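You operate a simulated robot arm through the tools that you are given. There is no shell and no other tool. Be economical: measure what you need, move in short steps, check, and stop when the job is done.

Carry out the task below with a simulated two-armed robot. There is one attempt and no reset: what you move stays moved.

## Task
Uncover the red gearbox top and tighten its plug and breather.
Fine: both hands take the white cover to the waiting bay; the gearbox top goes to the work bay and is held there as each one turns.

It is judged by the outcome, as a careful person would: the job done as asked, and still so three seconds after it is handed in. It fails if anything else is knocked over, pushed out of place, dropped, spilled or broken. A push-on lid holds only when it is set on centred and level and pressed home; a screw cap is set on level and turned clockwise until tight.

## Robot
Two 7-joint arms with two-finger parallel grippers on one trunk, on a base that drives. Base frame: it is fixed to the floor where the robot stands at the start and does not move with it; the origin is under the middle of the robot, x ahead of it, y to its left, z up. Units: mm, rad, N and s.
The left shoulder is at the start at [70, 163, 1120], the right one opposite. With the tool pointing down near the work surface each hand reaches from about 380 to 880 mm from the robot's upright axis, wherever it stands, measured 20 degrees to its own side. Places, roughly: breather of the red gearbox top [500, 300, 800]; oil plug of the red gearbox top [500, 200, 800]; waiting bay [500, 1100, 800]; work bay [500, 600, 800]. Payload 3.43 kg a hand.
The TCP of each hand is the grasp point between the finger pads, 34 mm short of the fingertips. In the tool frame z runs along the fingers and y along their closing line. Largest opening 128 mm; finger width 24, thickness 12; the body of the gripper, 48 by 130 mm, starts 96 mm behind the TCP.
Orientation is that of the tool frame in the base frame, as a unit quaternion [w, x, y, z]. With the fingers straight down and closing along the base's y, the tool's x points along the base's -x, its y along +y and its z along -z.

## Interface
- The arms move only by the tool move_arm. It takes "left_moves", "right_moves" or both (then of equal length, played together; a hand with none holds still); each is a list of rows, each a list of 7 numbers: the turn, a rotation vector about the tool's x, y, z in rad, then the shift along the tool's x, y, z in mm, then the gripper command, from -1 (fully open) to 1 (shut), values between in proportion. In form: [[rx, ry, rz, dx, dy, dz, hand], ...]. A call has 1 to 8 rows; each row is the pose to reach, as a shift and turn from the pose commanded when the call began, along the tool's axes at that moment. Each row takes 0.2 s and may step no farther than 50 mm and 0.15 rad from the row before; otherwise, or with a gripper value out of range, the whole call is refused. A pose out of reach is approached as far as the arm can. The call stops where the force on the tool passes 40 N (or 10 N more than at its start, if that is more) or the arm is blocked; 0.2 s more then pass. Each finger travels about 153 mm/s and halts on what it meets, pressing with about 25 N; the grip force reading is that of the motor and also rises with nothing between the fingers. The clock runs only during rows and for 0.2 s after the last one: add rows that repeat a pose to give the fingers time. It gives the time, the measured TCP pose, the force on the tool (base axes), the opening and the grip force at its end, in the units of the frame above (readings bear some noise), with the torque about the TCP (base axes, N m) and any sound that the robot's microphone picked up, and new pictures: "views" is both (left out), scene, wrist or none (wrist: the cameras of the hands that moved).
- Cameras (640 x 400 px; columns grow to the right, rows downward): "scene" is now at [122.4, 50.8, 1349.9]; the picture's right is [0.53, -0.85, 0.00], its down [-0.53, -0.33, -0.78] and it looks along [0.66, 0.41, -0.63] (base axes); focal length 238 px, centre (320, 200). "left" rides on the left gripper at [76, 11, -160] in its tool frame; the picture's right is [-0.15, 0.99, 0.00], its down [-0.88, -0.13, -0.46] and it looks along [-0.45, -0.07, 0.89] (tool axes); focal length 234 px, centre (320, 200). "right" rides on the right gripper at [76, -11, -160] in its tool frame; the picture's right is [0.15, 0.99, 0.00], its down [-0.88, 0.13, -0.46] and it looks along [-0.45, 0.07, 0.89] (tool axes); focal length 234 px, centre (320, 200). There is no depth. A picture from a camera that has moved, and an enlarged one, comes with that camera's place and axes in the base frame and with its lens. The place of the scene camera against the robot may be out by one fixed shift of up to 12 mm in any direction.
- slide_trunk(by): slides the trunk up (or, below 0, down) by that many mm; the arms and the scene camera ride with it, the base frame stays. It gives what a move gives, with no picture.
- drive_base(legs): drives the robot by 1 to 6 legs, each [ahead, left, turn to the left] in mm, mm and rad, along the robot's own axes; the way and the turn of a leg run together, so that a leg with both is an arc; at most 1500 mm and 3.142 rad a leg. The arms and the cameras ride along, it lands a little off, and it stops where it bumps. It gives what a move gives, and a new picture of the scene camera.
- turn_head(pan, tilt): turns the head with the scene camera to pan (to the left, within 1.501 rad either way) and tilt (down, from -0.506 to 1.204), counted from straight ahead of the robot. It gives what a move gives, and a new picture of the scene camera.
- close_up(camera, box): a new picture of the part [left, top, right, bottom] of that camera's present view, enlarged. It takes no simulated time.
- job_done(): hands the job in; it is judged then, once.

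Go step by step. Nothing tells you exact positions but the pictures and the camera data: compare them with the known pose of the tool, close in by small moves and look again before you grip or let go. The budget is 120 turns and 260 pictures, counting those below and the enlarged ones. Unless the task says otherwise, let go and move clear before handing in.

The tools are called after "Call:" by a JSON object that holds its "api" and its "payload". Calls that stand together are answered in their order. move_arm: Moves the arms, as the interface text tells. Its arguments: {"type":"object","properties":{"left_moves":{"type":"array","items":{"type":"array","items":{"type":"number"}}},"right_moves":{"type":"array","items":{"type":"array","items":{"type":"number"}}},"views":{"type":"string","enum":["both","scene","wrist","none"]}},"required":[]} The other tools are called the same way: slide_trunk (by) slides the trunk up or down; drive_base (legs) drives the base; turn_head (pan, tilt) turns the head that bears the scene camera; close_up (camera, box) takes an enlarged picture of a part of a camera's view; job_done () hands the job in.

At the start:

```text
time_s: 0.0
left_position: [388.1, 468.6, 1184.2]
left_orientation: [0.0, -0.001, 1.0, 0.0]
left_contact_force: [-0.4, 0.1, 0.9]
left_wrist_torque: [-0.01, 0.01, -0.01]
left_width: 128.1
left_gripper_force: 0.0
right_position: [583.8, 58.9, 1142.5]
right_orientation: [0.0, 0.001, 1.0, 0.0]
right_contact_force: [-0.3, -0.2, 0.1]
right_wrist_torque: [-0.02, 0.0, 0.02]
right_width: 127.9
right_gripper_force: 0.2
trunk travel left (down, up): [-600.0, 340.0]
robot x, y, heading: [2.7, -1.1, -0.003]
head pan, tilt: [0.557, 0.677]
```

scene: 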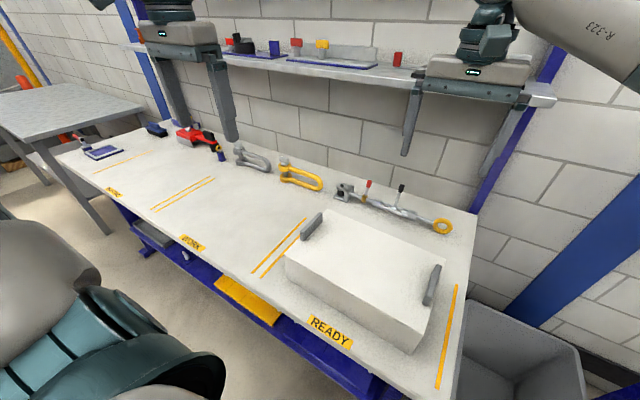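
right: 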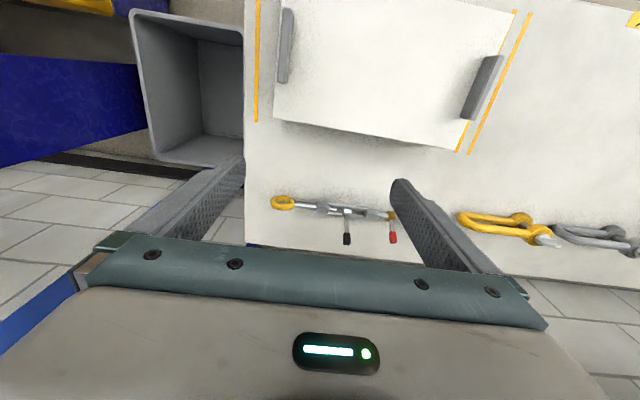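
left: 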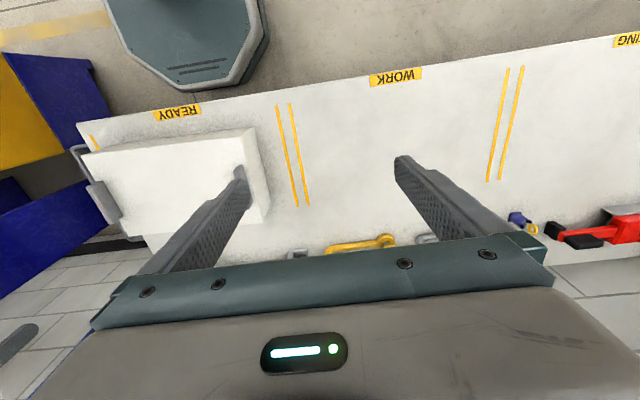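

The white cover sits over the ready bay with a handle at each y-end. I'll look closer to measure it.

Call:
{"api": "close_up", "payload": {"camera": "scene", "box": [260, 190, 480, 370]}}

Call:
{"api": "close_up", "payload": {"camera": "right", "box": [240, 0, 560, 200]}}

Call:
{"api": "close_up", "payload": {"camera": "scene", "box": [60, 100, 260, 260]}}

```text
2.22 times, centred on (370, 280) of scene
camera zoom: at [122.4, 50.8, 1349.9], right [0.53, -0.85, 0.0], down [-0.53, -0.33, -0.78], along [0.66, 0.41, -0.63], focal length 528 px, centre (209, 22)
```

zoom: 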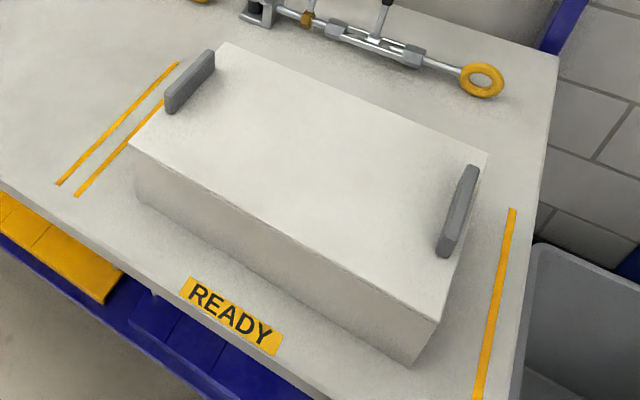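

```text
2.00 times, centred on (400, 100) of right
camera zoom: at [507.2, 48.2, 1301.7], right [-0.15, 0.99, 0.0], down [0.88, 0.13, 0.46], along [0.45, 0.07, -0.89], focal length 468 px, centre (160, 400)
```

zoom: 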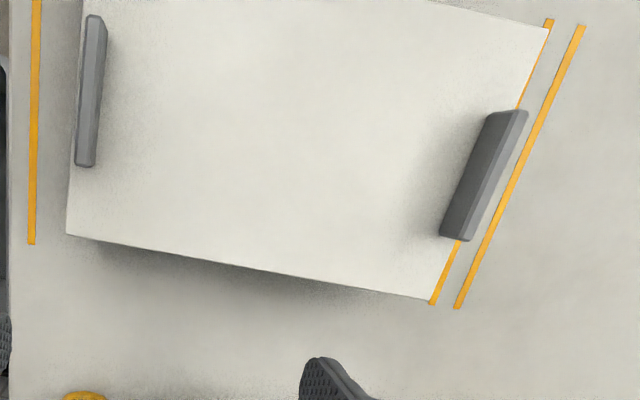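

```text
2.50 times, centred on (160, 180) of scene
camera zoom: at [122.4, 50.8, 1349.9], right [0.53, -0.85, 0.0], down [-0.53, -0.33, -0.78], along [0.66, 0.41, -0.63], focal length 594 px, centre (720, 250)
```

zoom: 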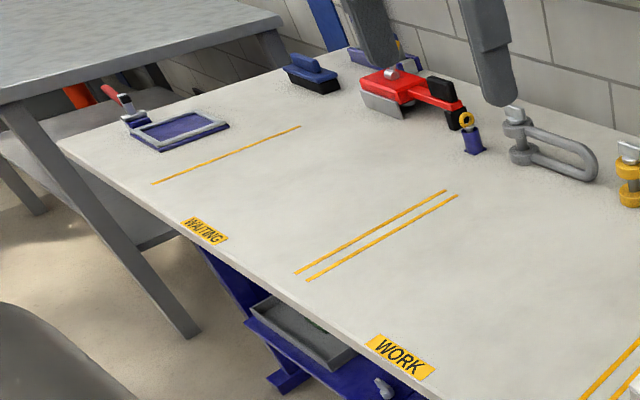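

Cover is about x 382–585, y −15–318, top z≈880, with handles near y −4 and 298 at x≈478. I'll bring both hands above the handles and look again.

Call:
{"api": "move_arm", "payload": {"left_moves": [[0, 0, 0, -18, -34, 26, -1], [0, 0, 0, -36, -68, 52, -1], [0, 0, 0, -54, -102, 78, -1], [0, 0, 0, -72, -136, 104, -1], [0, 0, 0, -90, -171, 130, -1]], "right_moves": [[0, 0, 0, 21, -13, 18, -1], [0, 0, 0, 42, -26, 36, -1], [0, 0, 0, 63, -39, 54, -1], [0, 0, 0, 85, -52, 72, -1], [0, 0, 0, 106, -63, 92, -1]]}}

```text
time_s: 1.2
left_position: [479.2, 294.3, 1052.6]
left_orientation: [-0.001, -0.001, 1.0, 0.0]
left_contact_force: [-0.1, 0.4, 0.0]
left_wrist_torque: [0.09, 0.04, -0.01]
left_width: 128.0
left_gripper_force: 0.1
right_position: [480.4, -4.5, 1051.3]
right_orientation: [0.0, 0.0, 1.0, 0.001]
right_contact_force: [0.6, -0.1, -0.9]
right_wrist_torque: [0.08, -0.01, 0.01]
right_width: 128.0
right_gripper_force: 0.1
trunk travel left (down, up): [-600.0, 340.0]
robot x, y, heading: [-2.4, -0.1, -0.001]
head pan, tilt: [0.557, 0.677]
camera scene: at [124.4, 48.8, 1349.7], right [0.53, -0.85, 0.0], down [-0.53, -0.33, -0.78], along [0.66, 0.41, -0.63], focal length 238 px, centre (320, 200)
camera right: at [404.2, -16.3, 1210.0], right [-0.15, 0.99, 0.0], down [0.88, 0.13, 0.45], along [0.45, 0.07, -0.89], focal length 234 px, centre (320, 200)
camera left: at [404.1, 305.3, 1212.3], right [0.14, 0.99, 0.0], down [0.88, -0.13, 0.45], along [0.45, -0.07, -0.89], focal length 234 px, centre (320, 200)
```

scene: 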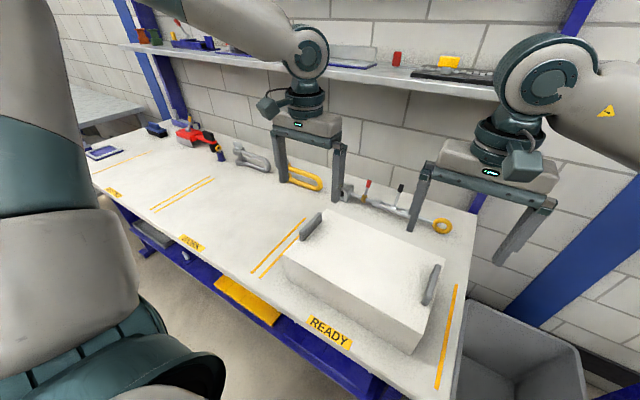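
right: 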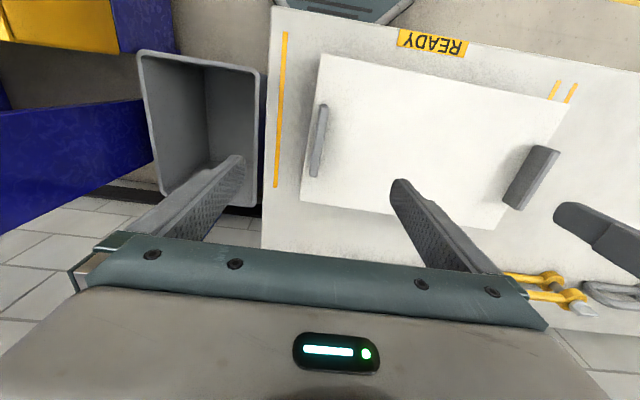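
left: 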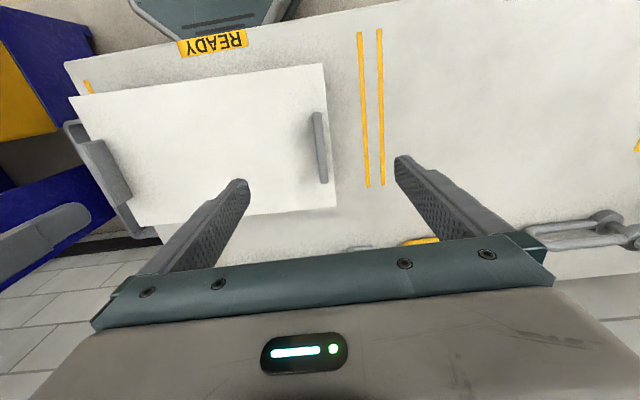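

Call:
{"api": "close_up", "payload": {"camera": "left", "box": [240, 50, 400, 250]}}

Call:
{"api": "close_up", "payload": {"camera": "right", "box": [270, 50, 430, 250]}}

Call:
{"api": "close_up", "payload": {"camera": "scene", "box": [270, 190, 470, 360]}}

```text
2.00 times, centred on (320, 150) of left
camera zoom: at [404.1, 305.3, 1212.3], right [0.14, 0.99, 0.0], down [0.88, -0.13, 0.45], along [0.45, -0.07, -0.89], focal length 468 px, centre (320, 300)
```

zoom: 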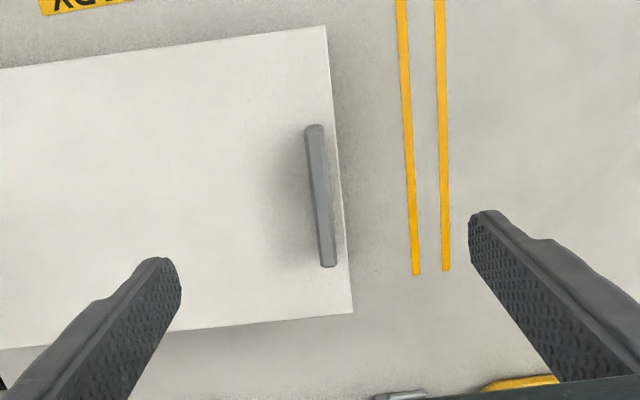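

```text
2.00 times, centred on (350, 150) of right
camera zoom: at [404.2, -16.3, 1210.0], right [-0.15, 0.99, 0.0], down [0.88, 0.13, 0.45], along [0.45, 0.07, -0.89], focal length 468 px, centre (260, 300)
```

zoom: 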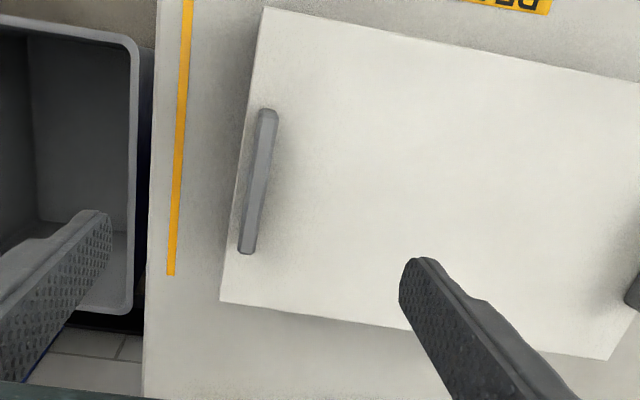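

```text
2.35 times, centred on (370, 275) of scene
camera zoom: at [124.4, 48.8, 1349.7], right [0.53, -0.85, 0.0], down [-0.53, -0.33, -0.78], along [0.66, 0.41, -0.63], focal length 560 px, centre (202, 24)
```

zoom: 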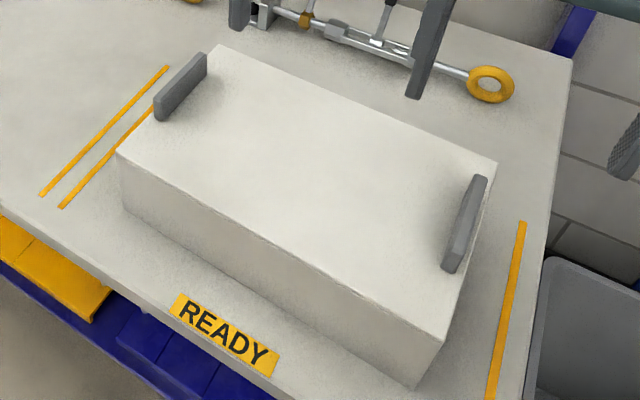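

Handles at about left (483, 294) and right (474, −8), tops near z 917, cover yawed about −0.033. Descending in line with them.

Call:
{"api": "move_arm", "payload": {"left_moves": [[0, 0, 0.033, -4, 0, 40, -1], [0, 0, 0.033, -4, 0, 80, -1], [0, 0, 0.033, -4, 0, 115, -1]], "right_moves": [[0, 0, 0.033, 6, -3.5, 40, -1], [0, 0, 0.033, 6, -3.5, 80, -1], [0, 0, 0.033, 6, -3.5, 114, -1]]}}

```text
time_s: 2.0
left_position: [478.7, 298.7, 935.8]
left_orientation: [-0.001, 0.015, 1.0, -0.002]
left_contact_force: [0.3, 0.8, -0.4]
left_wrist_torque: [-0.03, 0.02, 0.01]
left_width: 128.3
left_gripper_force: 0.1
right_position: [473.7, -5.6, 938.1]
right_orientation: [-0.002, 0.016, 1.0, 0.0]
right_contact_force: [0.9, -0.8, 0.1]
right_wrist_torque: [-0.02, -0.01, 0.02]
right_width: 127.9
right_gripper_force: 0.1
trunk travel left (down, up): [-600.0, 340.0]
robot x, y, heading: [-2.5, -0.1, 0.003]
head pan, tilt: [0.557, 0.677]
camera scene: at [123.5, 51.1, 1349.9], right [0.53, -0.85, 0.0], down [-0.53, -0.33, -0.78], along [0.66, 0.41, -0.63], focal length 238 px, centre (320, 200)
camera right: at [396.2, -14.8, 1096.5], right [-0.11, 0.99, 0.0], down [0.88, 0.1, 0.45], along [0.45, 0.05, -0.89], focal length 234 px, centre (320, 200)
camera left: at [404.0, 312.2, 1096.8], right [0.18, 0.98, 0.0], down [0.88, -0.16, 0.46], along [0.45, -0.08, -0.89], focal length 234 px, centre (320, 200)
```

scene: 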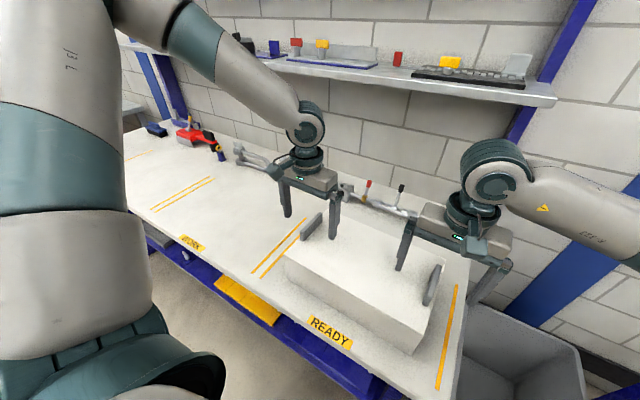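
right: 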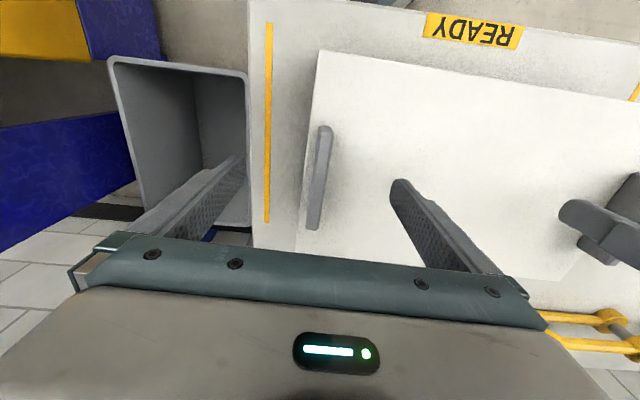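
left: 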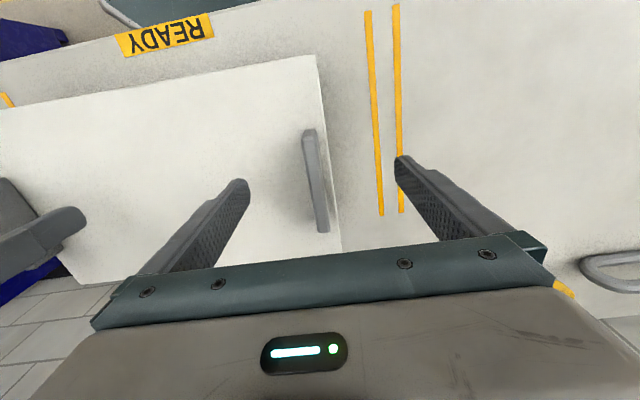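

Both hands are centred on the handles within a few mm. Lowering 14 mm and closing.

Call:
{"api": "move_arm", "payload": {"left_moves": [[0, 0, 0, 0, -2, 14, -1], [0, 0, 0, 0, -2, 14, 0.5], [0, 0, 0, 0, -2, 14, 1], [0, 0, 0, 0, -2, 14, 1], [0, 0, 0, 0, -2, 14, 1], [0, 0, 0, 0, -2, 14, 1]], "right_moves": [[0, 0, 0, 2, -1, 16, -1], [0, 0, 0, 2, -1, 16, 0.5], [0, 0, 0, 2, -1, 16, 1], [0, 0, 0, 2, -1, 16, 1], [0, 0, 0, 2, -1, 16, 1], [0, 0, 0, 2, -1, 16, 1]]}}

```text
time_s: 3.4
left_position: [480.8, 296.5, 923.9]
left_orientation: [0.001, 0.017, 1.0, 0.0]
left_contact_force: [0.9, -20.7, -0.4]
left_wrist_torque: [-0.18, 0.08, 0.23]
left_width: 11.7
left_gripper_force: 25.0
right_position: [470.6, -6.9, 922.0]
right_orientation: [0.0, 0.016, 1.0, 0.002]
right_contact_force: [-0.2, 21.1, 0.6]
right_wrist_torque: [0.08, -0.13, 0.18]
right_width: 11.5
right_gripper_force: 25.3
trunk travel left (down, up): [-600.0, 340.0]
robot x, y, heading: [-0.7, -0.8, 0.001]
head pan, tilt: [0.557, 0.677]
camera scene: at [122.7, 50.8, 1349.8], right [0.53, -0.85, 0.0], down [-0.53, -0.33, -0.78], along [0.66, 0.41, -0.63], focal length 238 px, centre (320, 200)
camera right: at [393.1, -16.3, 1080.8], right [-0.11, 0.99, 0.0], down [0.88, 0.1, 0.46], along [0.45, 0.05, -0.89], focal length 234 px, centre (320, 200)
camera left: at [404.8, 309.0, 1084.1], right [0.18, 0.98, 0.0], down [0.88, -0.16, 0.46], along [0.45, -0.08, -0.89], focal length 234 px, centre (320, 200)
```

scene: 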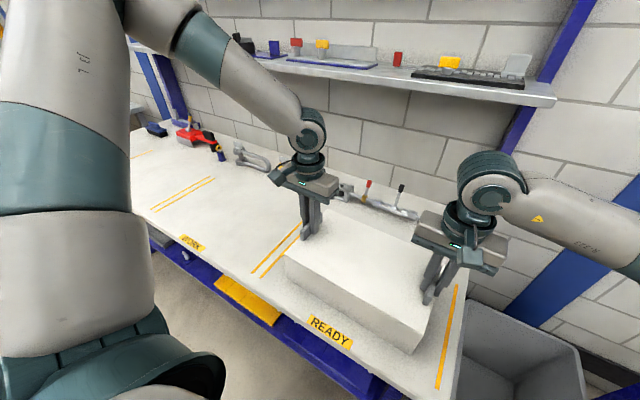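
right: 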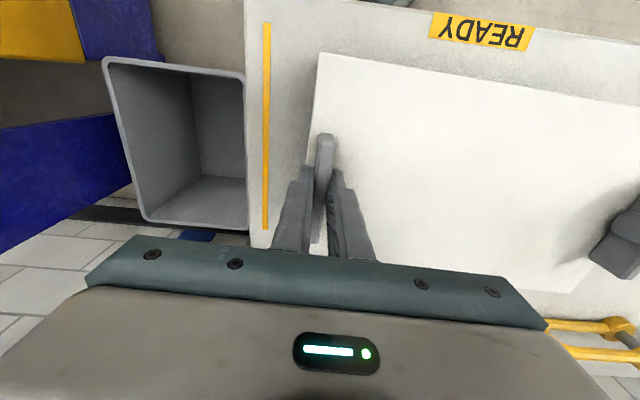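
left: 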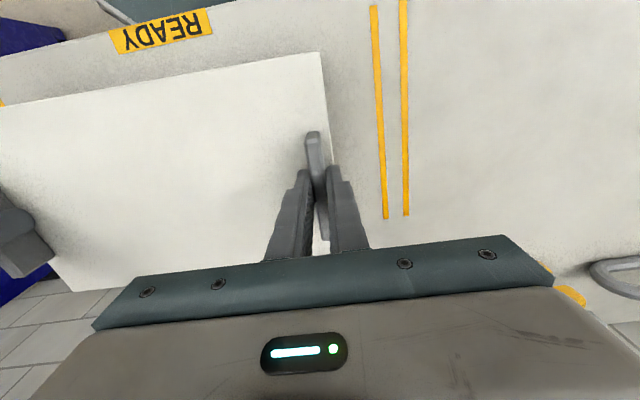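

Grip is on but the hands pull outward against each other (~20 N). I'll relieve that by nudging each inward slightly.

Call:
{"api": "move_arm", "payload": {"left_moves": [[0, 0, 0, 0, -1.5, 0, 1], [0, 0, 0, 0, -1.5, 0, 1]], "right_moves": [[0, 0, 0, 0, 1.5, 0, 1], [0, 0, 0, 0, 1.5, 0, 1]], "views": "none"}}

```text
time_s: 4.0
left_position: [480.4, 295.5, 924.4]
left_orientation: [0.0, 0.016, 1.0, 0.0]
left_contact_force: [0.3, -8.1, -0.2]
left_wrist_torque: [-0.09, -0.63, 0.08]
left_width: 11.6
left_gripper_force: 25.4
right_position: [470.0, -6.1, 920.9]
right_orientation: [0.0, 0.017, 1.0, 0.001]
right_contact_force: [-2.0, 8.0, 6.8]
right_wrist_torque: [0.42, 0.59, 0.18]
right_width: 11.7
right_gripper_force: 24.9
trunk travel left (down, up): [-600.0, 340.0]
robot x, y, heading: [-4.4, -0.3, -0.001]
head pan, tilt: [0.557, 0.677]
```

Call:
{"api": "move_arm", "payload": {"left_moves": [[0, 0, 0, 0, -0.9, 0, 1], [0, 0, 0, 0, -0.9, 0, 1]], "right_moves": [[0, 0, 0, 0, 0.9, 0, 1], [0, 0, 0, 0, 0.9, 0, 1]], "views": "none"}}

Call:
{"api": "slide_trunk", "payload": {"by": 25}}

Call:
{"api": "close_up", "payload": {"camera": "scene", "box": [240, 160, 480, 360]}}

```text
time_s: 4.6
left_position: [479.1, 295.0, 925.5]
left_orientation: [0.0, 0.016, 1.0, 0.001]
left_contact_force: [3.8, 14.6, 0.1]
left_wrist_torque: [0.24, -0.35, 0.03]
left_width: 11.6
left_gripper_force: 25.5
right_position: [468.7, -6.4, 921.5]
right_orientation: [0.0, 0.017, 1.0, -0.002]
right_contact_force: [-1.8, -13.7, 17.4]
right_wrist_torque: [0.29, 0.5, 0.29]
right_width: 12.0
right_gripper_force: 25.0
trunk travel left (down, up): [-600.0, 340.0]
robot x, y, heading: [1.2, -1.7, 0.004]
head pan, tilt: [0.557, 0.677]
```

```text
time_s: 5.3
left_position: [479.3, 295.4, 952.6]
left_orientation: [0.001, 0.015, 1.0, 0.002]
left_contact_force: [-2.5, 25.4, 21.2]
left_wrist_torque: [0.57, 0.14, -0.52]
left_width: 11.1
left_gripper_force: 24.0
right_position: [469.5, -7.6, 946.4]
right_orientation: [0.001, 0.017, 1.0, -0.002]
right_contact_force: [0.9, -18.3, 5.2]
right_wrist_torque: [-0.53, 0.68, -0.47]
right_width: 11.7
right_gripper_force: 24.5
trunk travel left (down, up): [-625.0, 315.0]
robot x, y, heading: [-1.8, 5.5, 0.001]
head pan, tilt: [0.557, 0.677]
```

```text
2.00 times, centred on (360, 260) of scene
camera zoom: at [120.1, 50.7, 1375.8], right [0.53, -0.85, 0.0], down [-0.53, -0.33, -0.78], along [0.66, 0.41, -0.63], focal length 476 px, centre (240, 80)
```

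zoom: 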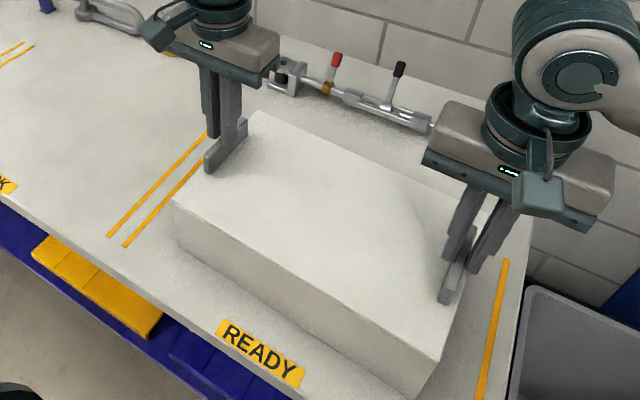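

Call:
{"api": "close_up", "payload": {"camera": "left", "box": [200, 50, 440, 250]}}

Call:
{"api": "close_up", "payload": {"camera": "right", "box": [200, 50, 440, 250]}}

Call:
{"api": "close_up", "payload": {"camera": "scene", "box": [290, 180, 490, 370]}}

```text
2.00 times, centred on (320, 150) of left
camera zoom: at [404.2, 307.5, 1112.3], right [0.18, 0.98, 0.01], down [0.87, -0.16, 0.46], along [0.45, -0.08, -0.89], focal length 468 px, centre (320, 300)
```

zoom: 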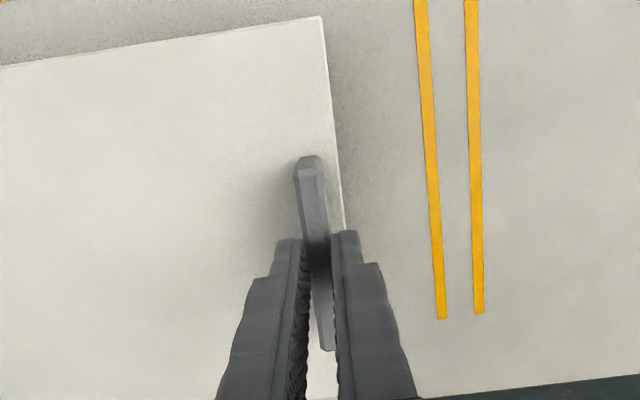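

```text
2.00 times, centred on (320, 150) of right
camera zoom: at [391.6, -15.4, 1106.3], right [-0.11, 0.99, 0.0], down [0.88, 0.1, 0.46], along [0.45, 0.05, -0.89], focal length 468 px, centre (320, 300)
```

zoom: 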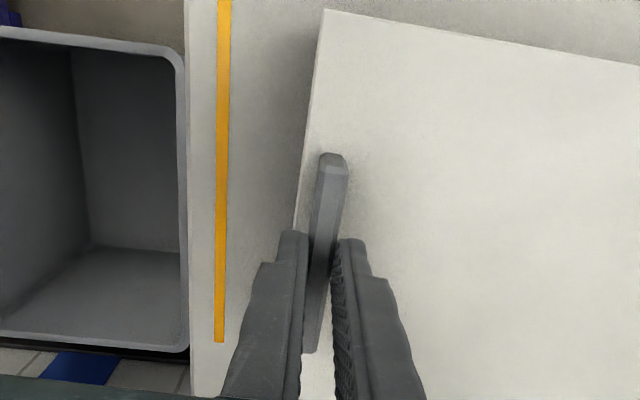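

```text
2.11 times, centred on (390, 275) of scene
camera zoom: at [120.1, 50.7, 1375.8], right [0.53, -0.85, 0.0], down [-0.53, -0.33, -0.78], along [0.66, 0.41, -0.63], focal length 501 px, centre (173, 42)
```

zoom: 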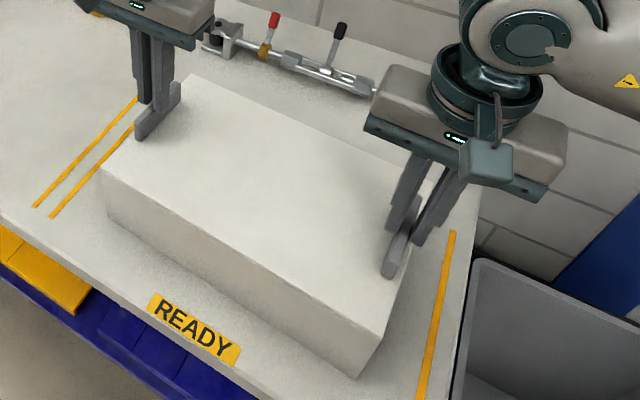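

The left end lifted but the right handle slipped in the right hand (cover tilted). Lowering back down and re-gripping the right.

Call:
{"api": "slide_trunk", "payload": {"by": -25}}

Call:
{"api": "move_arm", "payload": {"right_moves": [[0, 0, 0, 0, 0, 0, 0.6], [0, 0, 0, 0, 0, 0, 0.6]]}}

```text
time_s: 5.6
left_position: [481.5, 292.6, 953.8]
left_orientation: [0.004, 0.017, 1.0, 0.0]
left_contact_force: [-6.9, -0.4, 18.8]
left_wrist_torque: [-0.05, 0.53, 0.11]
left_width: 0.0
left_gripper_force: 25.3
right_position: [469.3, -5.8, 947.2]
right_orientation: [0.003, 0.018, 1.0, 0.001]
right_contact_force: [-1.8, -4.0, 8.5]
right_wrist_torque: [-0.15, -0.1, -0.36]
right_width: 11.7
right_gripper_force: 25.1
trunk travel left (down, up): [-623.0, 317.0]
robot x, y, heading: [-1.3, -1.7, 0.001]
head pan, tilt: [0.557, 0.677]
stopped: the force on the tool passed its limit (the readings are from after the stop); the commanded pose is now the measured one
```

```text
time_s: 6.2
left_position: [480.4, 292.2, 952.3]
left_orientation: [0.004, 0.017, 1.0, 0.0]
left_contact_force: [-6.6, -0.1, 19.8]
left_wrist_torque: [0.0, 0.46, -0.13]
left_width: 0.0
left_gripper_force: 24.7
right_position: [468.3, -5.7, 946.4]
right_orientation: [0.004, 0.017, 1.0, 0.001]
right_contact_force: [0.8, 0.1, -0.1]
right_wrist_torque: [0.02, -0.01, 0.01]
right_width: 25.6
right_gripper_force: 0.1
trunk travel left (down, up): [-623.0, 317.0]
robot x, y, heading: [-0.3, -0.9, 0.004]
head pan, tilt: [0.557, 0.677]
camera scene: at [119.8, 49.8, 1373.6], right [0.53, -0.85, 0.0], down [-0.53, -0.33, -0.78], along [0.66, 0.41, -0.62], focal length 238 px, centre (320, 200)
camera right: at [391.4, -15.5, 1105.3], right [-0.11, 0.99, 0.0], down [0.88, 0.1, 0.46], along [0.46, 0.05, -0.89], focal length 234 px, centre (320, 200)
```

scene: 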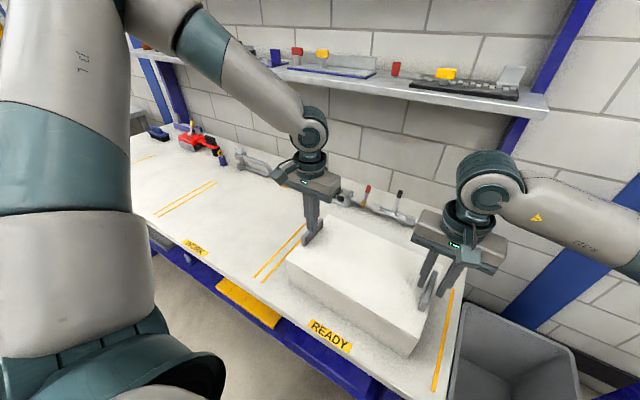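
right: 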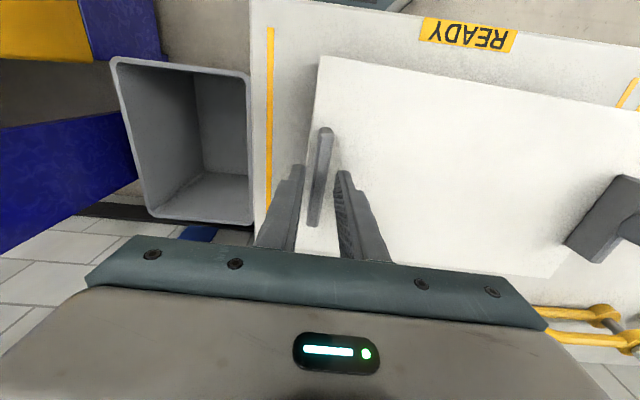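

Both hands slid off upward: the sideways stress robbed the grip. The cover is resting flat again; I'll raise slightly, open, and look.

Call:
{"api": "move_arm", "payload": {"left_moves": [[0, 0, 0, 0, 0, -15, 1], [0, 0, 0, 0, 0, -15, 0.5], [0, 0, 0, 0, 0, -15, 0.5]], "right_moves": [[0, 0, 0, 0, 0, -15, 0.5], [0, 0, 0, 0, 0, -15, 0.5], [0, 0, 0, 0, 0, -15, 0.5]], "views": "wrist"}}

Call:
{"api": "close_up", "payload": {"camera": "left", "box": [240, 100, 400, 250]}}

Call:
{"api": "close_up", "payload": {"camera": "right", "box": [240, 100, 400, 250]}}

Call:
{"api": "close_up", "payload": {"camera": "scene", "box": [280, 180, 440, 320]}}

```text
time_s: 7.0
left_position: [483.3, 294.4, 965.8]
left_orientation: [0.002, 0.016, 1.0, 0.0]
left_contact_force: [0.1, -0.2, 0.6]
left_wrist_torque: [0.0, 0.0, -0.03]
left_width: 32.1
left_gripper_force: 0.1
right_position: [469.9, -4.9, 961.7]
right_orientation: [0.002, 0.018, 1.0, 0.001]
right_contact_force: [-1.1, 1.0, 0.5]
right_wrist_torque: [-0.01, 0.02, -0.01]
right_width: 32.2
right_gripper_force: 0.0
trunk travel left (down, up): [-623.0, 317.0]
robot x, y, heading: [0.6, -0.9, 0.001]
head pan, tilt: [0.557, 0.677]
camera right: at [392.8, -14.4, 1119.6], right [-0.11, 0.99, 0.0], down [0.88, 0.1, 0.46], along [0.46, 0.05, -0.89], focal length 234 px, centre (320, 200)
camera left: at [406.6, 307.0, 1124.7], right [0.18, 0.98, 0.0], down [0.87, -0.16, 0.46], along [0.45, -0.08, -0.89], focal length 234 px, centre (320, 200)
```

right: 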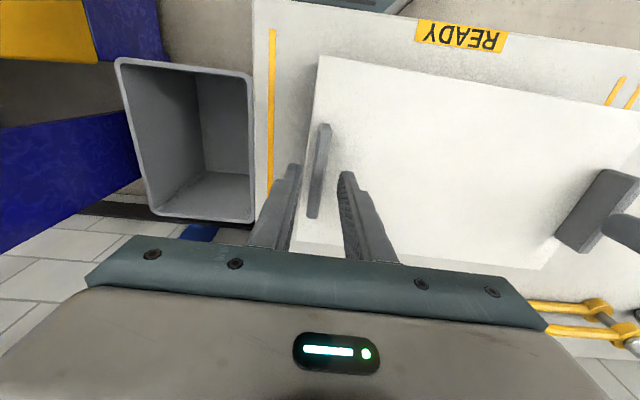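
left: 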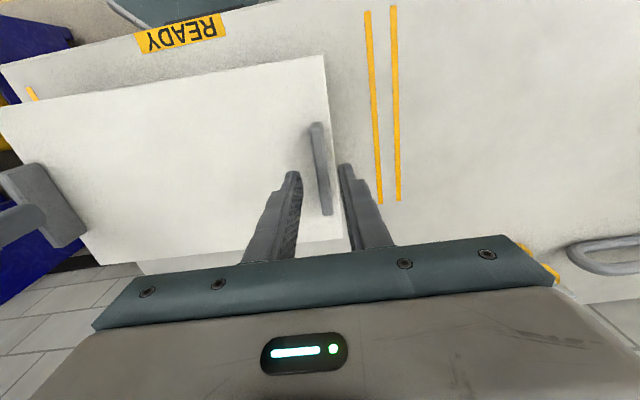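

```text
2.67 times, centred on (320, 175) of left
camera zoom: at [406.6, 307.0, 1124.7], right [0.18, 0.98, 0.0], down [0.87, -0.16, 0.46], along [0.45, -0.08, -0.89], focal length 624 px, centre (320, 267)
```

zoom: 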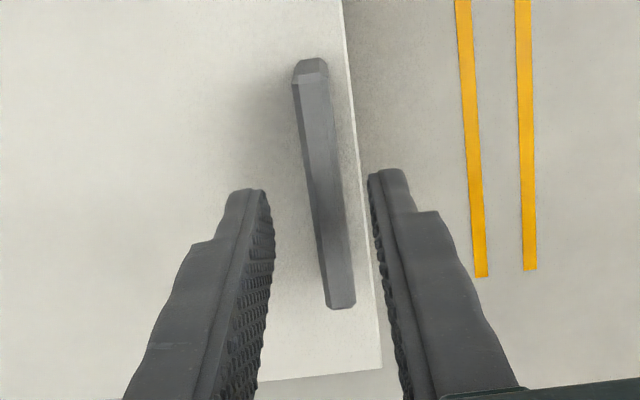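

```text
2.67 times, centred on (320, 175) of right
camera zoom: at [392.8, -14.4, 1119.6], right [-0.11, 0.99, 0.0], down [0.88, 0.1, 0.46], along [0.46, 0.05, -0.89], focal length 624 px, centre (320, 267)
```

zoom: 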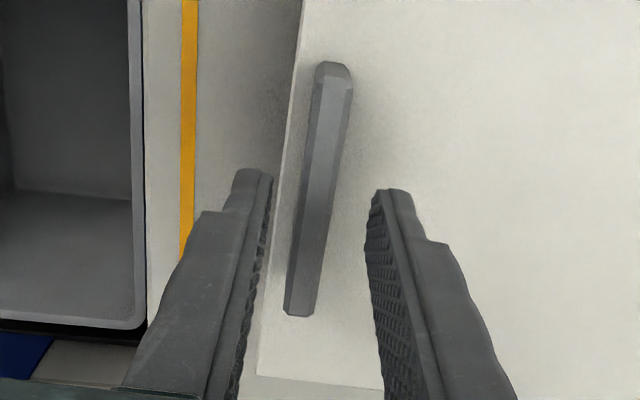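

```text
2.86 times, centred on (360, 250) of scene
camera zoom: at [123.0, 51.2, 1373.1], right [0.53, -0.85, 0.0], down [-0.53, -0.33, -0.78], along [0.66, 0.41, -0.63], focal length 679 px, centre (206, 57)
```

zoom: 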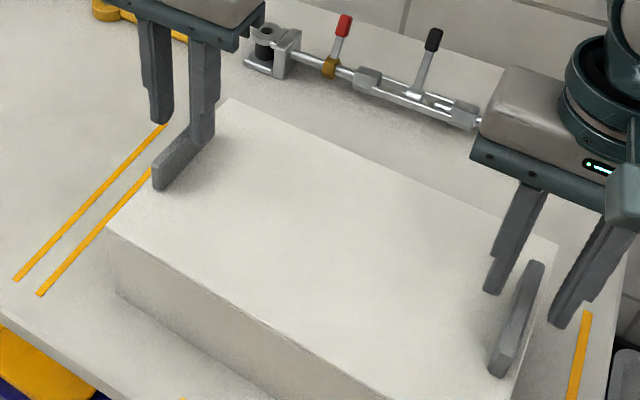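

Handles are clear: solid bars ~12 mm thick, ~36 mm tall. I'll descend deeper this time (TCP ≈917), close, and null the sideways stress before lifting.

Call:
{"api": "move_arm", "payload": {"left_moves": [[0, 0, 0, 0, 1, 25, 0.5], [0, 0, 0, 0, 1, 48, 0.5], [0, 0, 0, 0, 1, 48, 1], [0, 0, 0, 0, 1, 48, 1], [0, 0, 0, 0, 1, 48, 1]], "right_moves": [[0, 0, 0, -2, -1.5, 25, 0.5], [0, 0, 0, -2, -1.5, 44, 0.5], [0, 0, 0, -2, -1.5, 44, 1], [0, 0, 0, -2, -1.5, 44, 1], [0, 0, 0, -2, -1.5, 44, 1]], "views": "none"}}

```text
time_s: 8.3
left_position: [481.1, 293.8, 920.2]
left_orientation: [0.003, 0.016, 1.0, 0.001]
left_contact_force: [-3.3, 3.3, 11.9]
left_wrist_torque: [-0.31, 0.66, -0.27]
left_width: 11.9
left_gripper_force: 25.6
right_position: [472.4, -6.7, 918.6]
right_orientation: [0.004, 0.018, 1.0, 0.001]
right_contact_force: [-1.5, -0.7, 9.0]
right_wrist_torque: [-0.21, 0.63, -0.05]
right_width: 11.7
right_gripper_force: 25.0
trunk travel left (down, up): [-623.0, 317.0]
robot x, y, heading: [1.7, 1.5, 0.001]
head pan, tilt: [0.557, 0.677]
stopped in row 5 (right hand): the force on the tool passed its limit (the readings are from after the stop); the commanded pose is now the measured one
```

Sideways stress is now near zero. Lifting a little with both arms and checking forces.

Call:
{"api": "move_arm", "payload": {"left_moves": [[0, 0, 0, 0, 0, -2, 1], [0, 0, 0, 0, 0, -4, 1], [0, 0, 0, 0, 0, -6, 1], [0, 0, 0, 0, 0, -8, 1], [0, 0, 0, 0, 0, -8, 1]], "right_moves": [[0, 0, 0, 0, 0, -2, 1], [0, 0, 0, 0, 0, -4, 1], [0, 0, 0, 0, 0, -6, 1], [0, 0, 0, 0, 0, -8, 1], [0, 0, 0, 0, 0, -8, 1]], "views": "wrist"}}

```text
time_s: 9.5
left_position: [481.4, 294.0, 927.4]
left_orientation: [0.003, 0.016, 1.0, 0.0]
left_contact_force: [-0.8, 4.3, 0.2]
left_wrist_torque: [-0.4, 0.11, -0.35]
left_width: 11.7
left_gripper_force: 24.9
right_position: [473.2, -7.5, 926.2]
right_orientation: [0.004, 0.019, 1.0, 0.0]
right_contact_force: [1.8, -2.9, -4.6]
right_wrist_torque: [-0.2, -0.03, -0.1]
right_width: 11.8
right_gripper_force: 25.0
trunk travel left (down, up): [-623.0, 317.0]
robot x, y, heading: [0.1, 0.9, 0.005]
head pan, tilt: [0.557, 0.677]
camera right: at [395.6, -16.7, 1084.7], right [-0.11, 0.99, 0.0], down [0.88, 0.1, 0.46], along [0.46, 0.05, -0.89], focal length 234 px, centre (320, 200)
camera left: at [405.9, 306.7, 1085.3], right [0.18, 0.98, 0.0], down [0.87, -0.16, 0.46], along [0.45, -0.08, -0.89], focal length 234 px, centre (320, 200)
```

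right: 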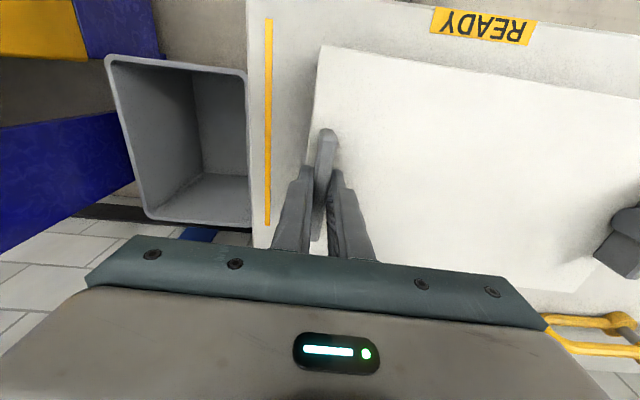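
left: 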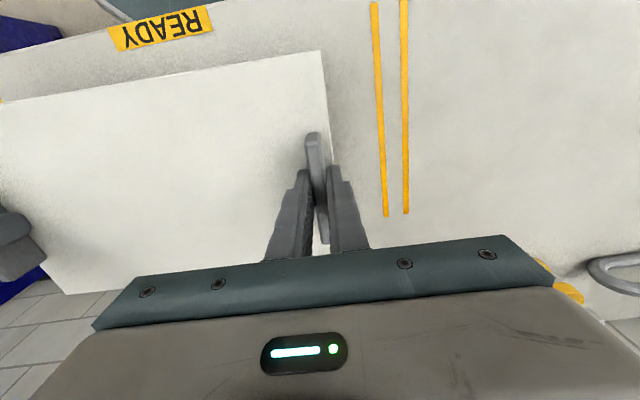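

Call:
{"api": "move_arm", "payload": {"left_moves": [[0, 0, 0, 0, 0, -2, 1], [0, 0, 0, 0, 0, -4, 1], [0, 0, 0, 0, 0, -6, 1], [0, 0, 0, 0, 0, -8, 1], [0, 0, 0, 0, 0, -8, 1]], "right_moves": [[0, 0, 0, 0, 0, -2, 1], [0, 0, 0, 0, 0, -4, 1], [0, 0, 0, 0, 0, -6, 1], [0, 0, 0, 0, 0, -8, 1], [0, 0, 0, 0, 0, -8, 1]], "views": "wrist"}}

Call:
{"api": "close_up", "payload": {"camera": "scene", "box": [270, 180, 470, 370]}}

```text
time_s: 10.7
left_position: [480.6, 293.7, 934.0]
left_orientation: [0.002, 0.015, 1.0, 0.001]
left_contact_force: [-0.5, 3.6, -0.1]
left_wrist_torque: [-0.23, -0.03, -0.29]
left_width: 11.7
left_gripper_force: 25.5
right_position: [473.2, -7.2, 933.3]
right_orientation: [0.003, 0.018, 1.0, -0.001]
right_contact_force: [1.6, -2.6, -3.3]
right_wrist_torque: [-0.06, 0.1, 0.05]
right_width: 11.8
right_gripper_force: 24.9
trunk travel left (down, up): [-623.0, 317.0]
robot x, y, heading: [-0.3, -0.4, -0.002]
head pan, tilt: [0.557, 0.677]
camera right: at [395.6, -16.7, 1092.3], right [-0.11, 0.99, 0.0], down [0.88, 0.1, 0.46], along [0.46, 0.05, -0.89], focal length 234 px, centre (320, 200)
camera left: at [405.7, 306.8, 1093.1], right [0.18, 0.98, 0.0], down [0.87, -0.16, 0.46], along [0.45, -0.08, -0.89], focal length 234 px, centre (320, 200)
```

right: 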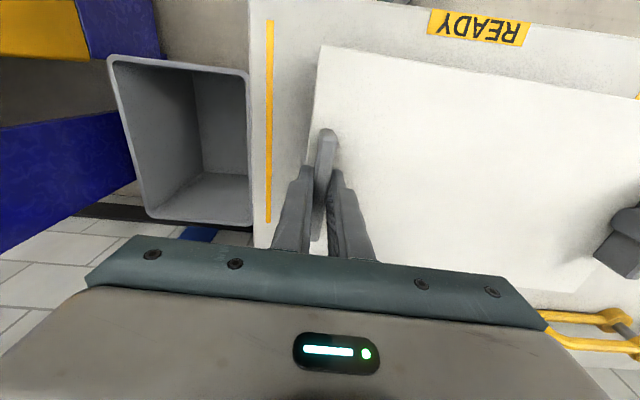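
left: 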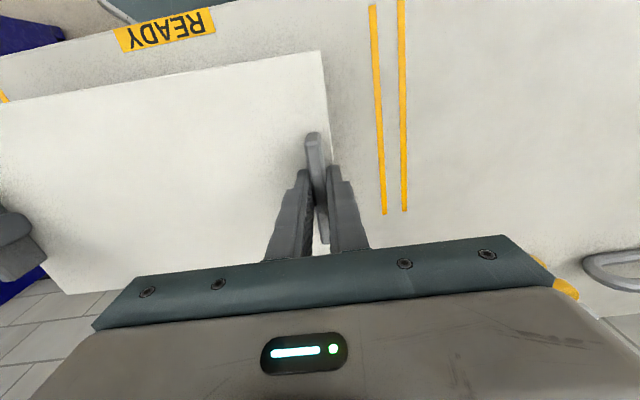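

```text
2.11 times, centred on (370, 275) of scene
camera zoom: at [123.0, 51.0, 1373.1], right [0.53, -0.85, 0.0], down [-0.53, -0.33, -0.78], along [0.66, 0.41, -0.63], focal length 501 px, centre (215, 42)
```

zoom: 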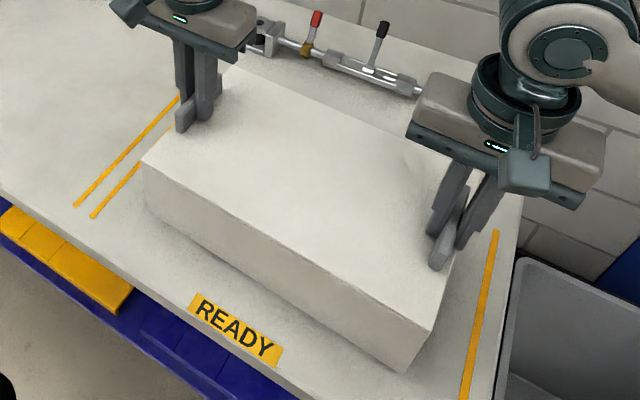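

The cover is lifting level and is light. Continuing up by ~120 mm.

Call:
{"api": "move_arm", "payload": {"left_moves": [[0, 0, 0, 0, 0, -6, 1], [0, 0, 0, 0, 0, -18, 1], [0, 0, 0, 0, 0, -34, 1], [0, 0, 0, 0, 0, -52, 1], [0, 0, 0, 0, 0, -70, 1], [0, 0, 0, 0, 0, -88, 1], [0, 0, 0, 0, 0, -104, 1], [0, 0, 0, 0, 0, -112, 1]], "right_moves": [[0, 0, 0, 0, 0, -6, 1], [0, 0, 0, 0, 0, -18, 1], [0, 0, 0, 0, 0, -34, 1], [0, 0, 0, 0, 0, -52, 1], [0, 0, 0, 0, 0, -70, 1], [0, 0, 0, 0, 0, -88, 1], [0, 0, 0, 0, 0, -104, 1], [0, 0, 0, 0, 0, -112, 1]]}}

```text
time_s: 12.5
left_position: [480.2, 292.7, 1047.2]
left_orientation: [0.003, 0.016, 1.0, 0.002]
left_contact_force: [-0.9, -6.2, -5.3]
left_wrist_torque: [0.14, 0.16, -0.37]
left_width: 12.0
left_gripper_force: 24.7
right_position: [471.7, -7.5, 1046.0]
right_orientation: [0.003, 0.019, 1.0, 0.0]
right_contact_force: [1.6, 5.7, 0.8]
right_wrist_torque: [0.62, -0.15, -0.06]
right_width: 11.7
right_gripper_force: 25.8
trunk travel left (down, up): [-623.0, 317.0]
robot x, y, heading: [0.8, 2.9, 0.002]
head pan, tilt: [0.557, 0.677]
camera scene: at [122.9, 50.9, 1373.1], right [0.53, -0.85, 0.0], down [-0.53, -0.33, -0.78], along [0.66, 0.41, -0.63], focal length 238 px, centre (320, 200)
camera right: at [394.2, -16.9, 1204.1], right [-0.11, 0.99, 0.0], down [0.88, 0.1, 0.46], along [0.46, 0.05, -0.89], focal length 234 px, centre (320, 200)
camera left: at [404.6, 306.7, 1206.2], right [0.18, 0.98, 0.0], down [0.87, -0.16, 0.46], along [0.45, -0.08, -0.89], focal length 234 px, centre (320, 200)
```

scene: 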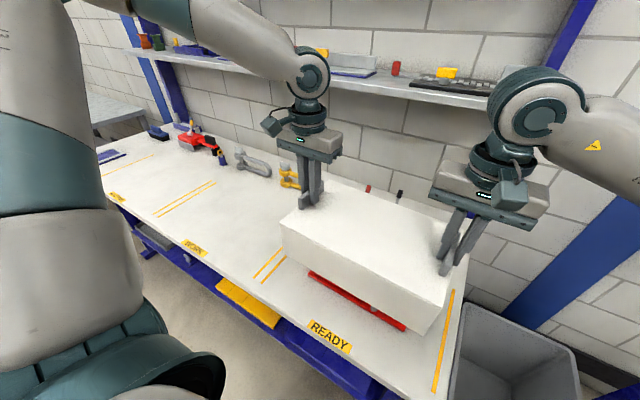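
right: 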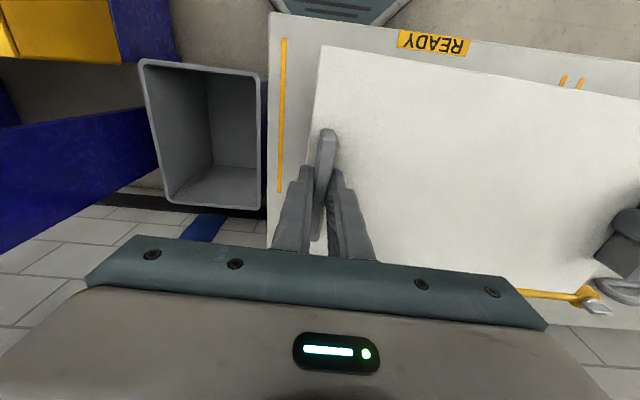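
left: 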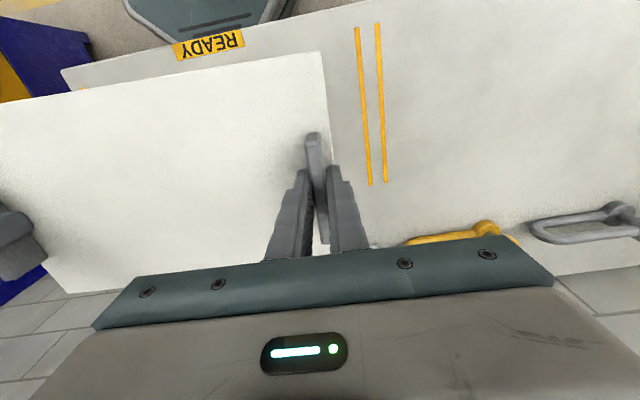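

Cover is clear with the red gearbox below. Driving left in a first short leg and checking the grip.

Call:
{"api": "drive_base", "payload": {"legs": [[0, 200, 0]]}}

```text
time_s: 14.1
left_position: [479.6, 492.7, 1046.5]
left_orientation: [0.003, 0.016, 1.0, 0.001]
left_contact_force: [-0.7, -1.7, -5.2]
left_wrist_torque: [0.22, -0.14, -0.4]
left_width: 12.1
left_gripper_force: 25.1
right_position: [473.2, 189.4, 1045.7]
right_orientation: [0.004, 0.02, 1.0, -0.001]
right_contact_force: [1.2, 2.9, 0.7]
right_wrist_torque: [0.44, 0.12, -0.04]
right_width: 11.8
right_gripper_force: 25.5
trunk travel left (down, up): [-623.0, 317.0]
robot x, y, heading: [-4.3, 195.6, -0.003]
head pan, tilt: [0.557, 0.677]
camera scene: at [123.0, 250.3, 1373.2], right [0.53, -0.85, 0.0], down [-0.53, -0.33, -0.78], along [0.66, 0.41, -0.63], focal length 238 px, centre (320, 200)
```

scene: 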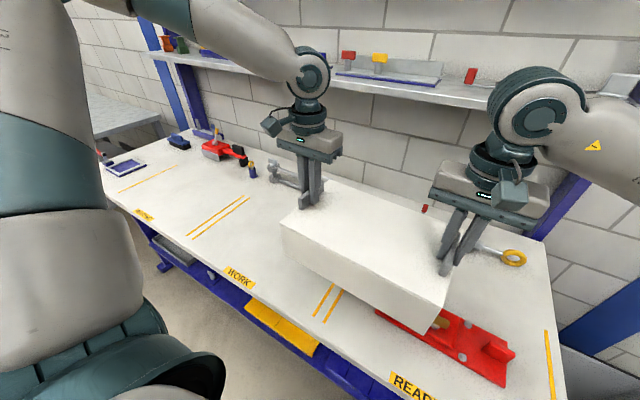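

Grip is stable. Driving on.

Call:
{"api": "drive_base", "payload": {"legs": [[0, 450, 0]]}}

Call:
{"api": "drive_base", "payload": {"legs": [[0, 330, 0]]}}

Call:
{"api": "close_up", "payload": {"camera": "left", "box": [0, 0, 640, 400]}}

Call:
{"api": "close_up", "payload": {"camera": "right", "box": [0, 0, 640, 400]}}

```text
time_s: 16.8
left_position: [480.1, 949.6, 1046.8]
left_orientation: [0.003, 0.015, 1.0, 0.0]
left_contact_force: [-0.3, -0.1, -4.7]
left_wrist_torque: [0.22, 0.16, -0.3]
left_width: 11.9
left_gripper_force: 25.1
right_position: [471.1, 646.4, 1046.9]
right_orientation: [0.004, 0.018, 1.0, 0.0]
right_contact_force: [0.8, -0.1, -0.4]
right_wrist_torque: [0.42, -0.15, 0.0]
right_width: 11.7
right_gripper_force: 25.4
trunk travel left (down, up): [-623.0, 317.0]
robot x, y, heading: [0.4, 652.4, -0.001]
head pan, tilt: [0.557, 0.677]
camera scene: at [123.0, 704.9, 1373.2], right [0.53, -0.85, 0.0], down [-0.53, -0.33, -0.78], along [0.66, 0.41, -0.63], focal length 238 px, centre (320, 200)
```

scene: 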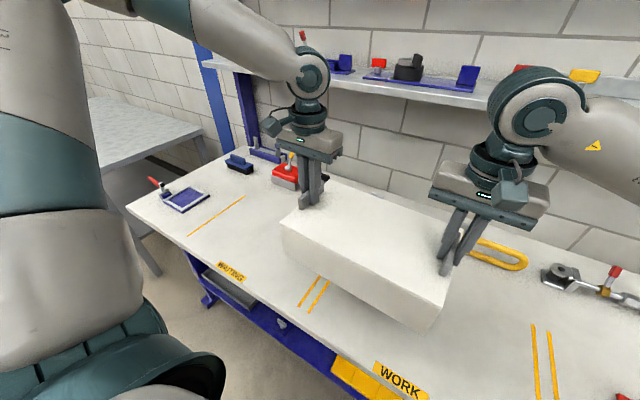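

```text
time_s: 19.0
left_position: [478.3, 1284.2, 1046.3]
left_orientation: [0.003, 0.015, 1.0, 0.001]
left_contact_force: [-1.4, -0.1, -4.4]
left_wrist_torque: [0.25, 0.15, -0.29]
left_width: 11.9
left_gripper_force: 24.8
right_position: [471.4, 982.5, 1045.6]
right_orientation: [0.003, 0.017, 1.0, 0.0]
right_contact_force: [1.7, 0.4, -0.1]
right_wrist_torque: [0.35, -0.12, 0.01]
right_width: 11.8
right_gripper_force: 24.3
trunk travel left (down, up): [-623.0, 317.0]
robot x, y, heading: [-0.1, 989.5, 0.004]
head pan, tilt: [0.557, 0.677]
camera scene: at [121.8, 1040.3, 1373.2], right [0.53, -0.85, 0.0], down [-0.53, -0.33, -0.78], along [0.66, 0.41, -0.63], focal length 238 px, centre (320, 200)
```

scene: 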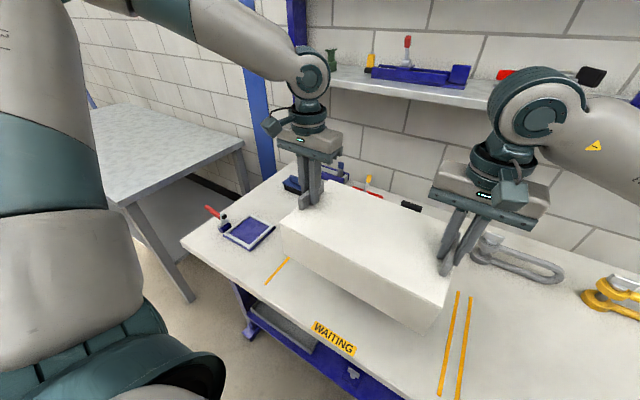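

```text
1.00 times, centred on (320, 200) of left
camera zoom: at [402.3, 1297.2, 1206.1], right [0.17, 0.98, 0.0], down [0.87, -0.16, 0.46], along [0.45, -0.08, -0.89], focal length 234 px, centre (320, 200)
```

zoom: 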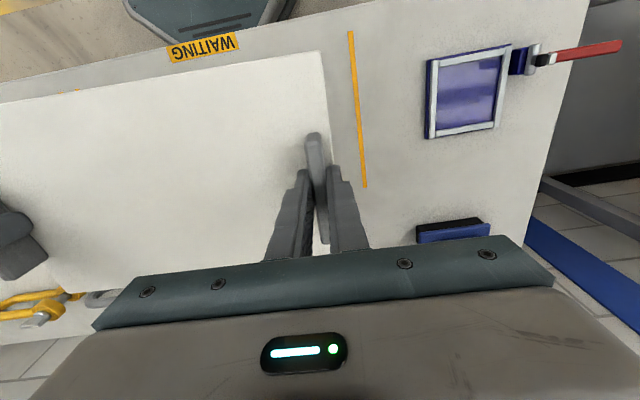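

```text
1.00 times, centred on (320, 200) of right
camera zoom: at [393.4, 973.5, 1204.1], right [-0.11, 0.99, 0.0], down [0.88, 0.1, 0.46], along [0.46, 0.05, -0.89], focal length 234 px, centre (320, 200)
```

zoom: 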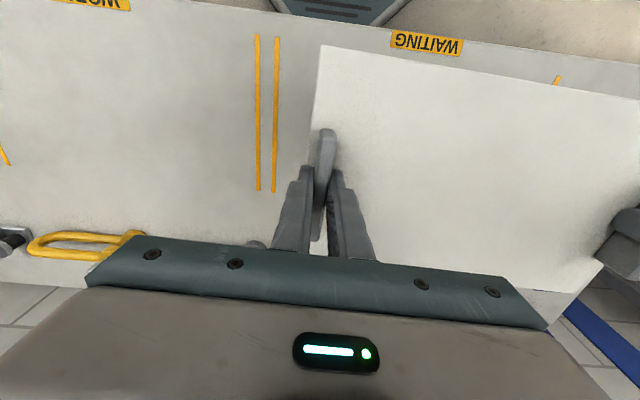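

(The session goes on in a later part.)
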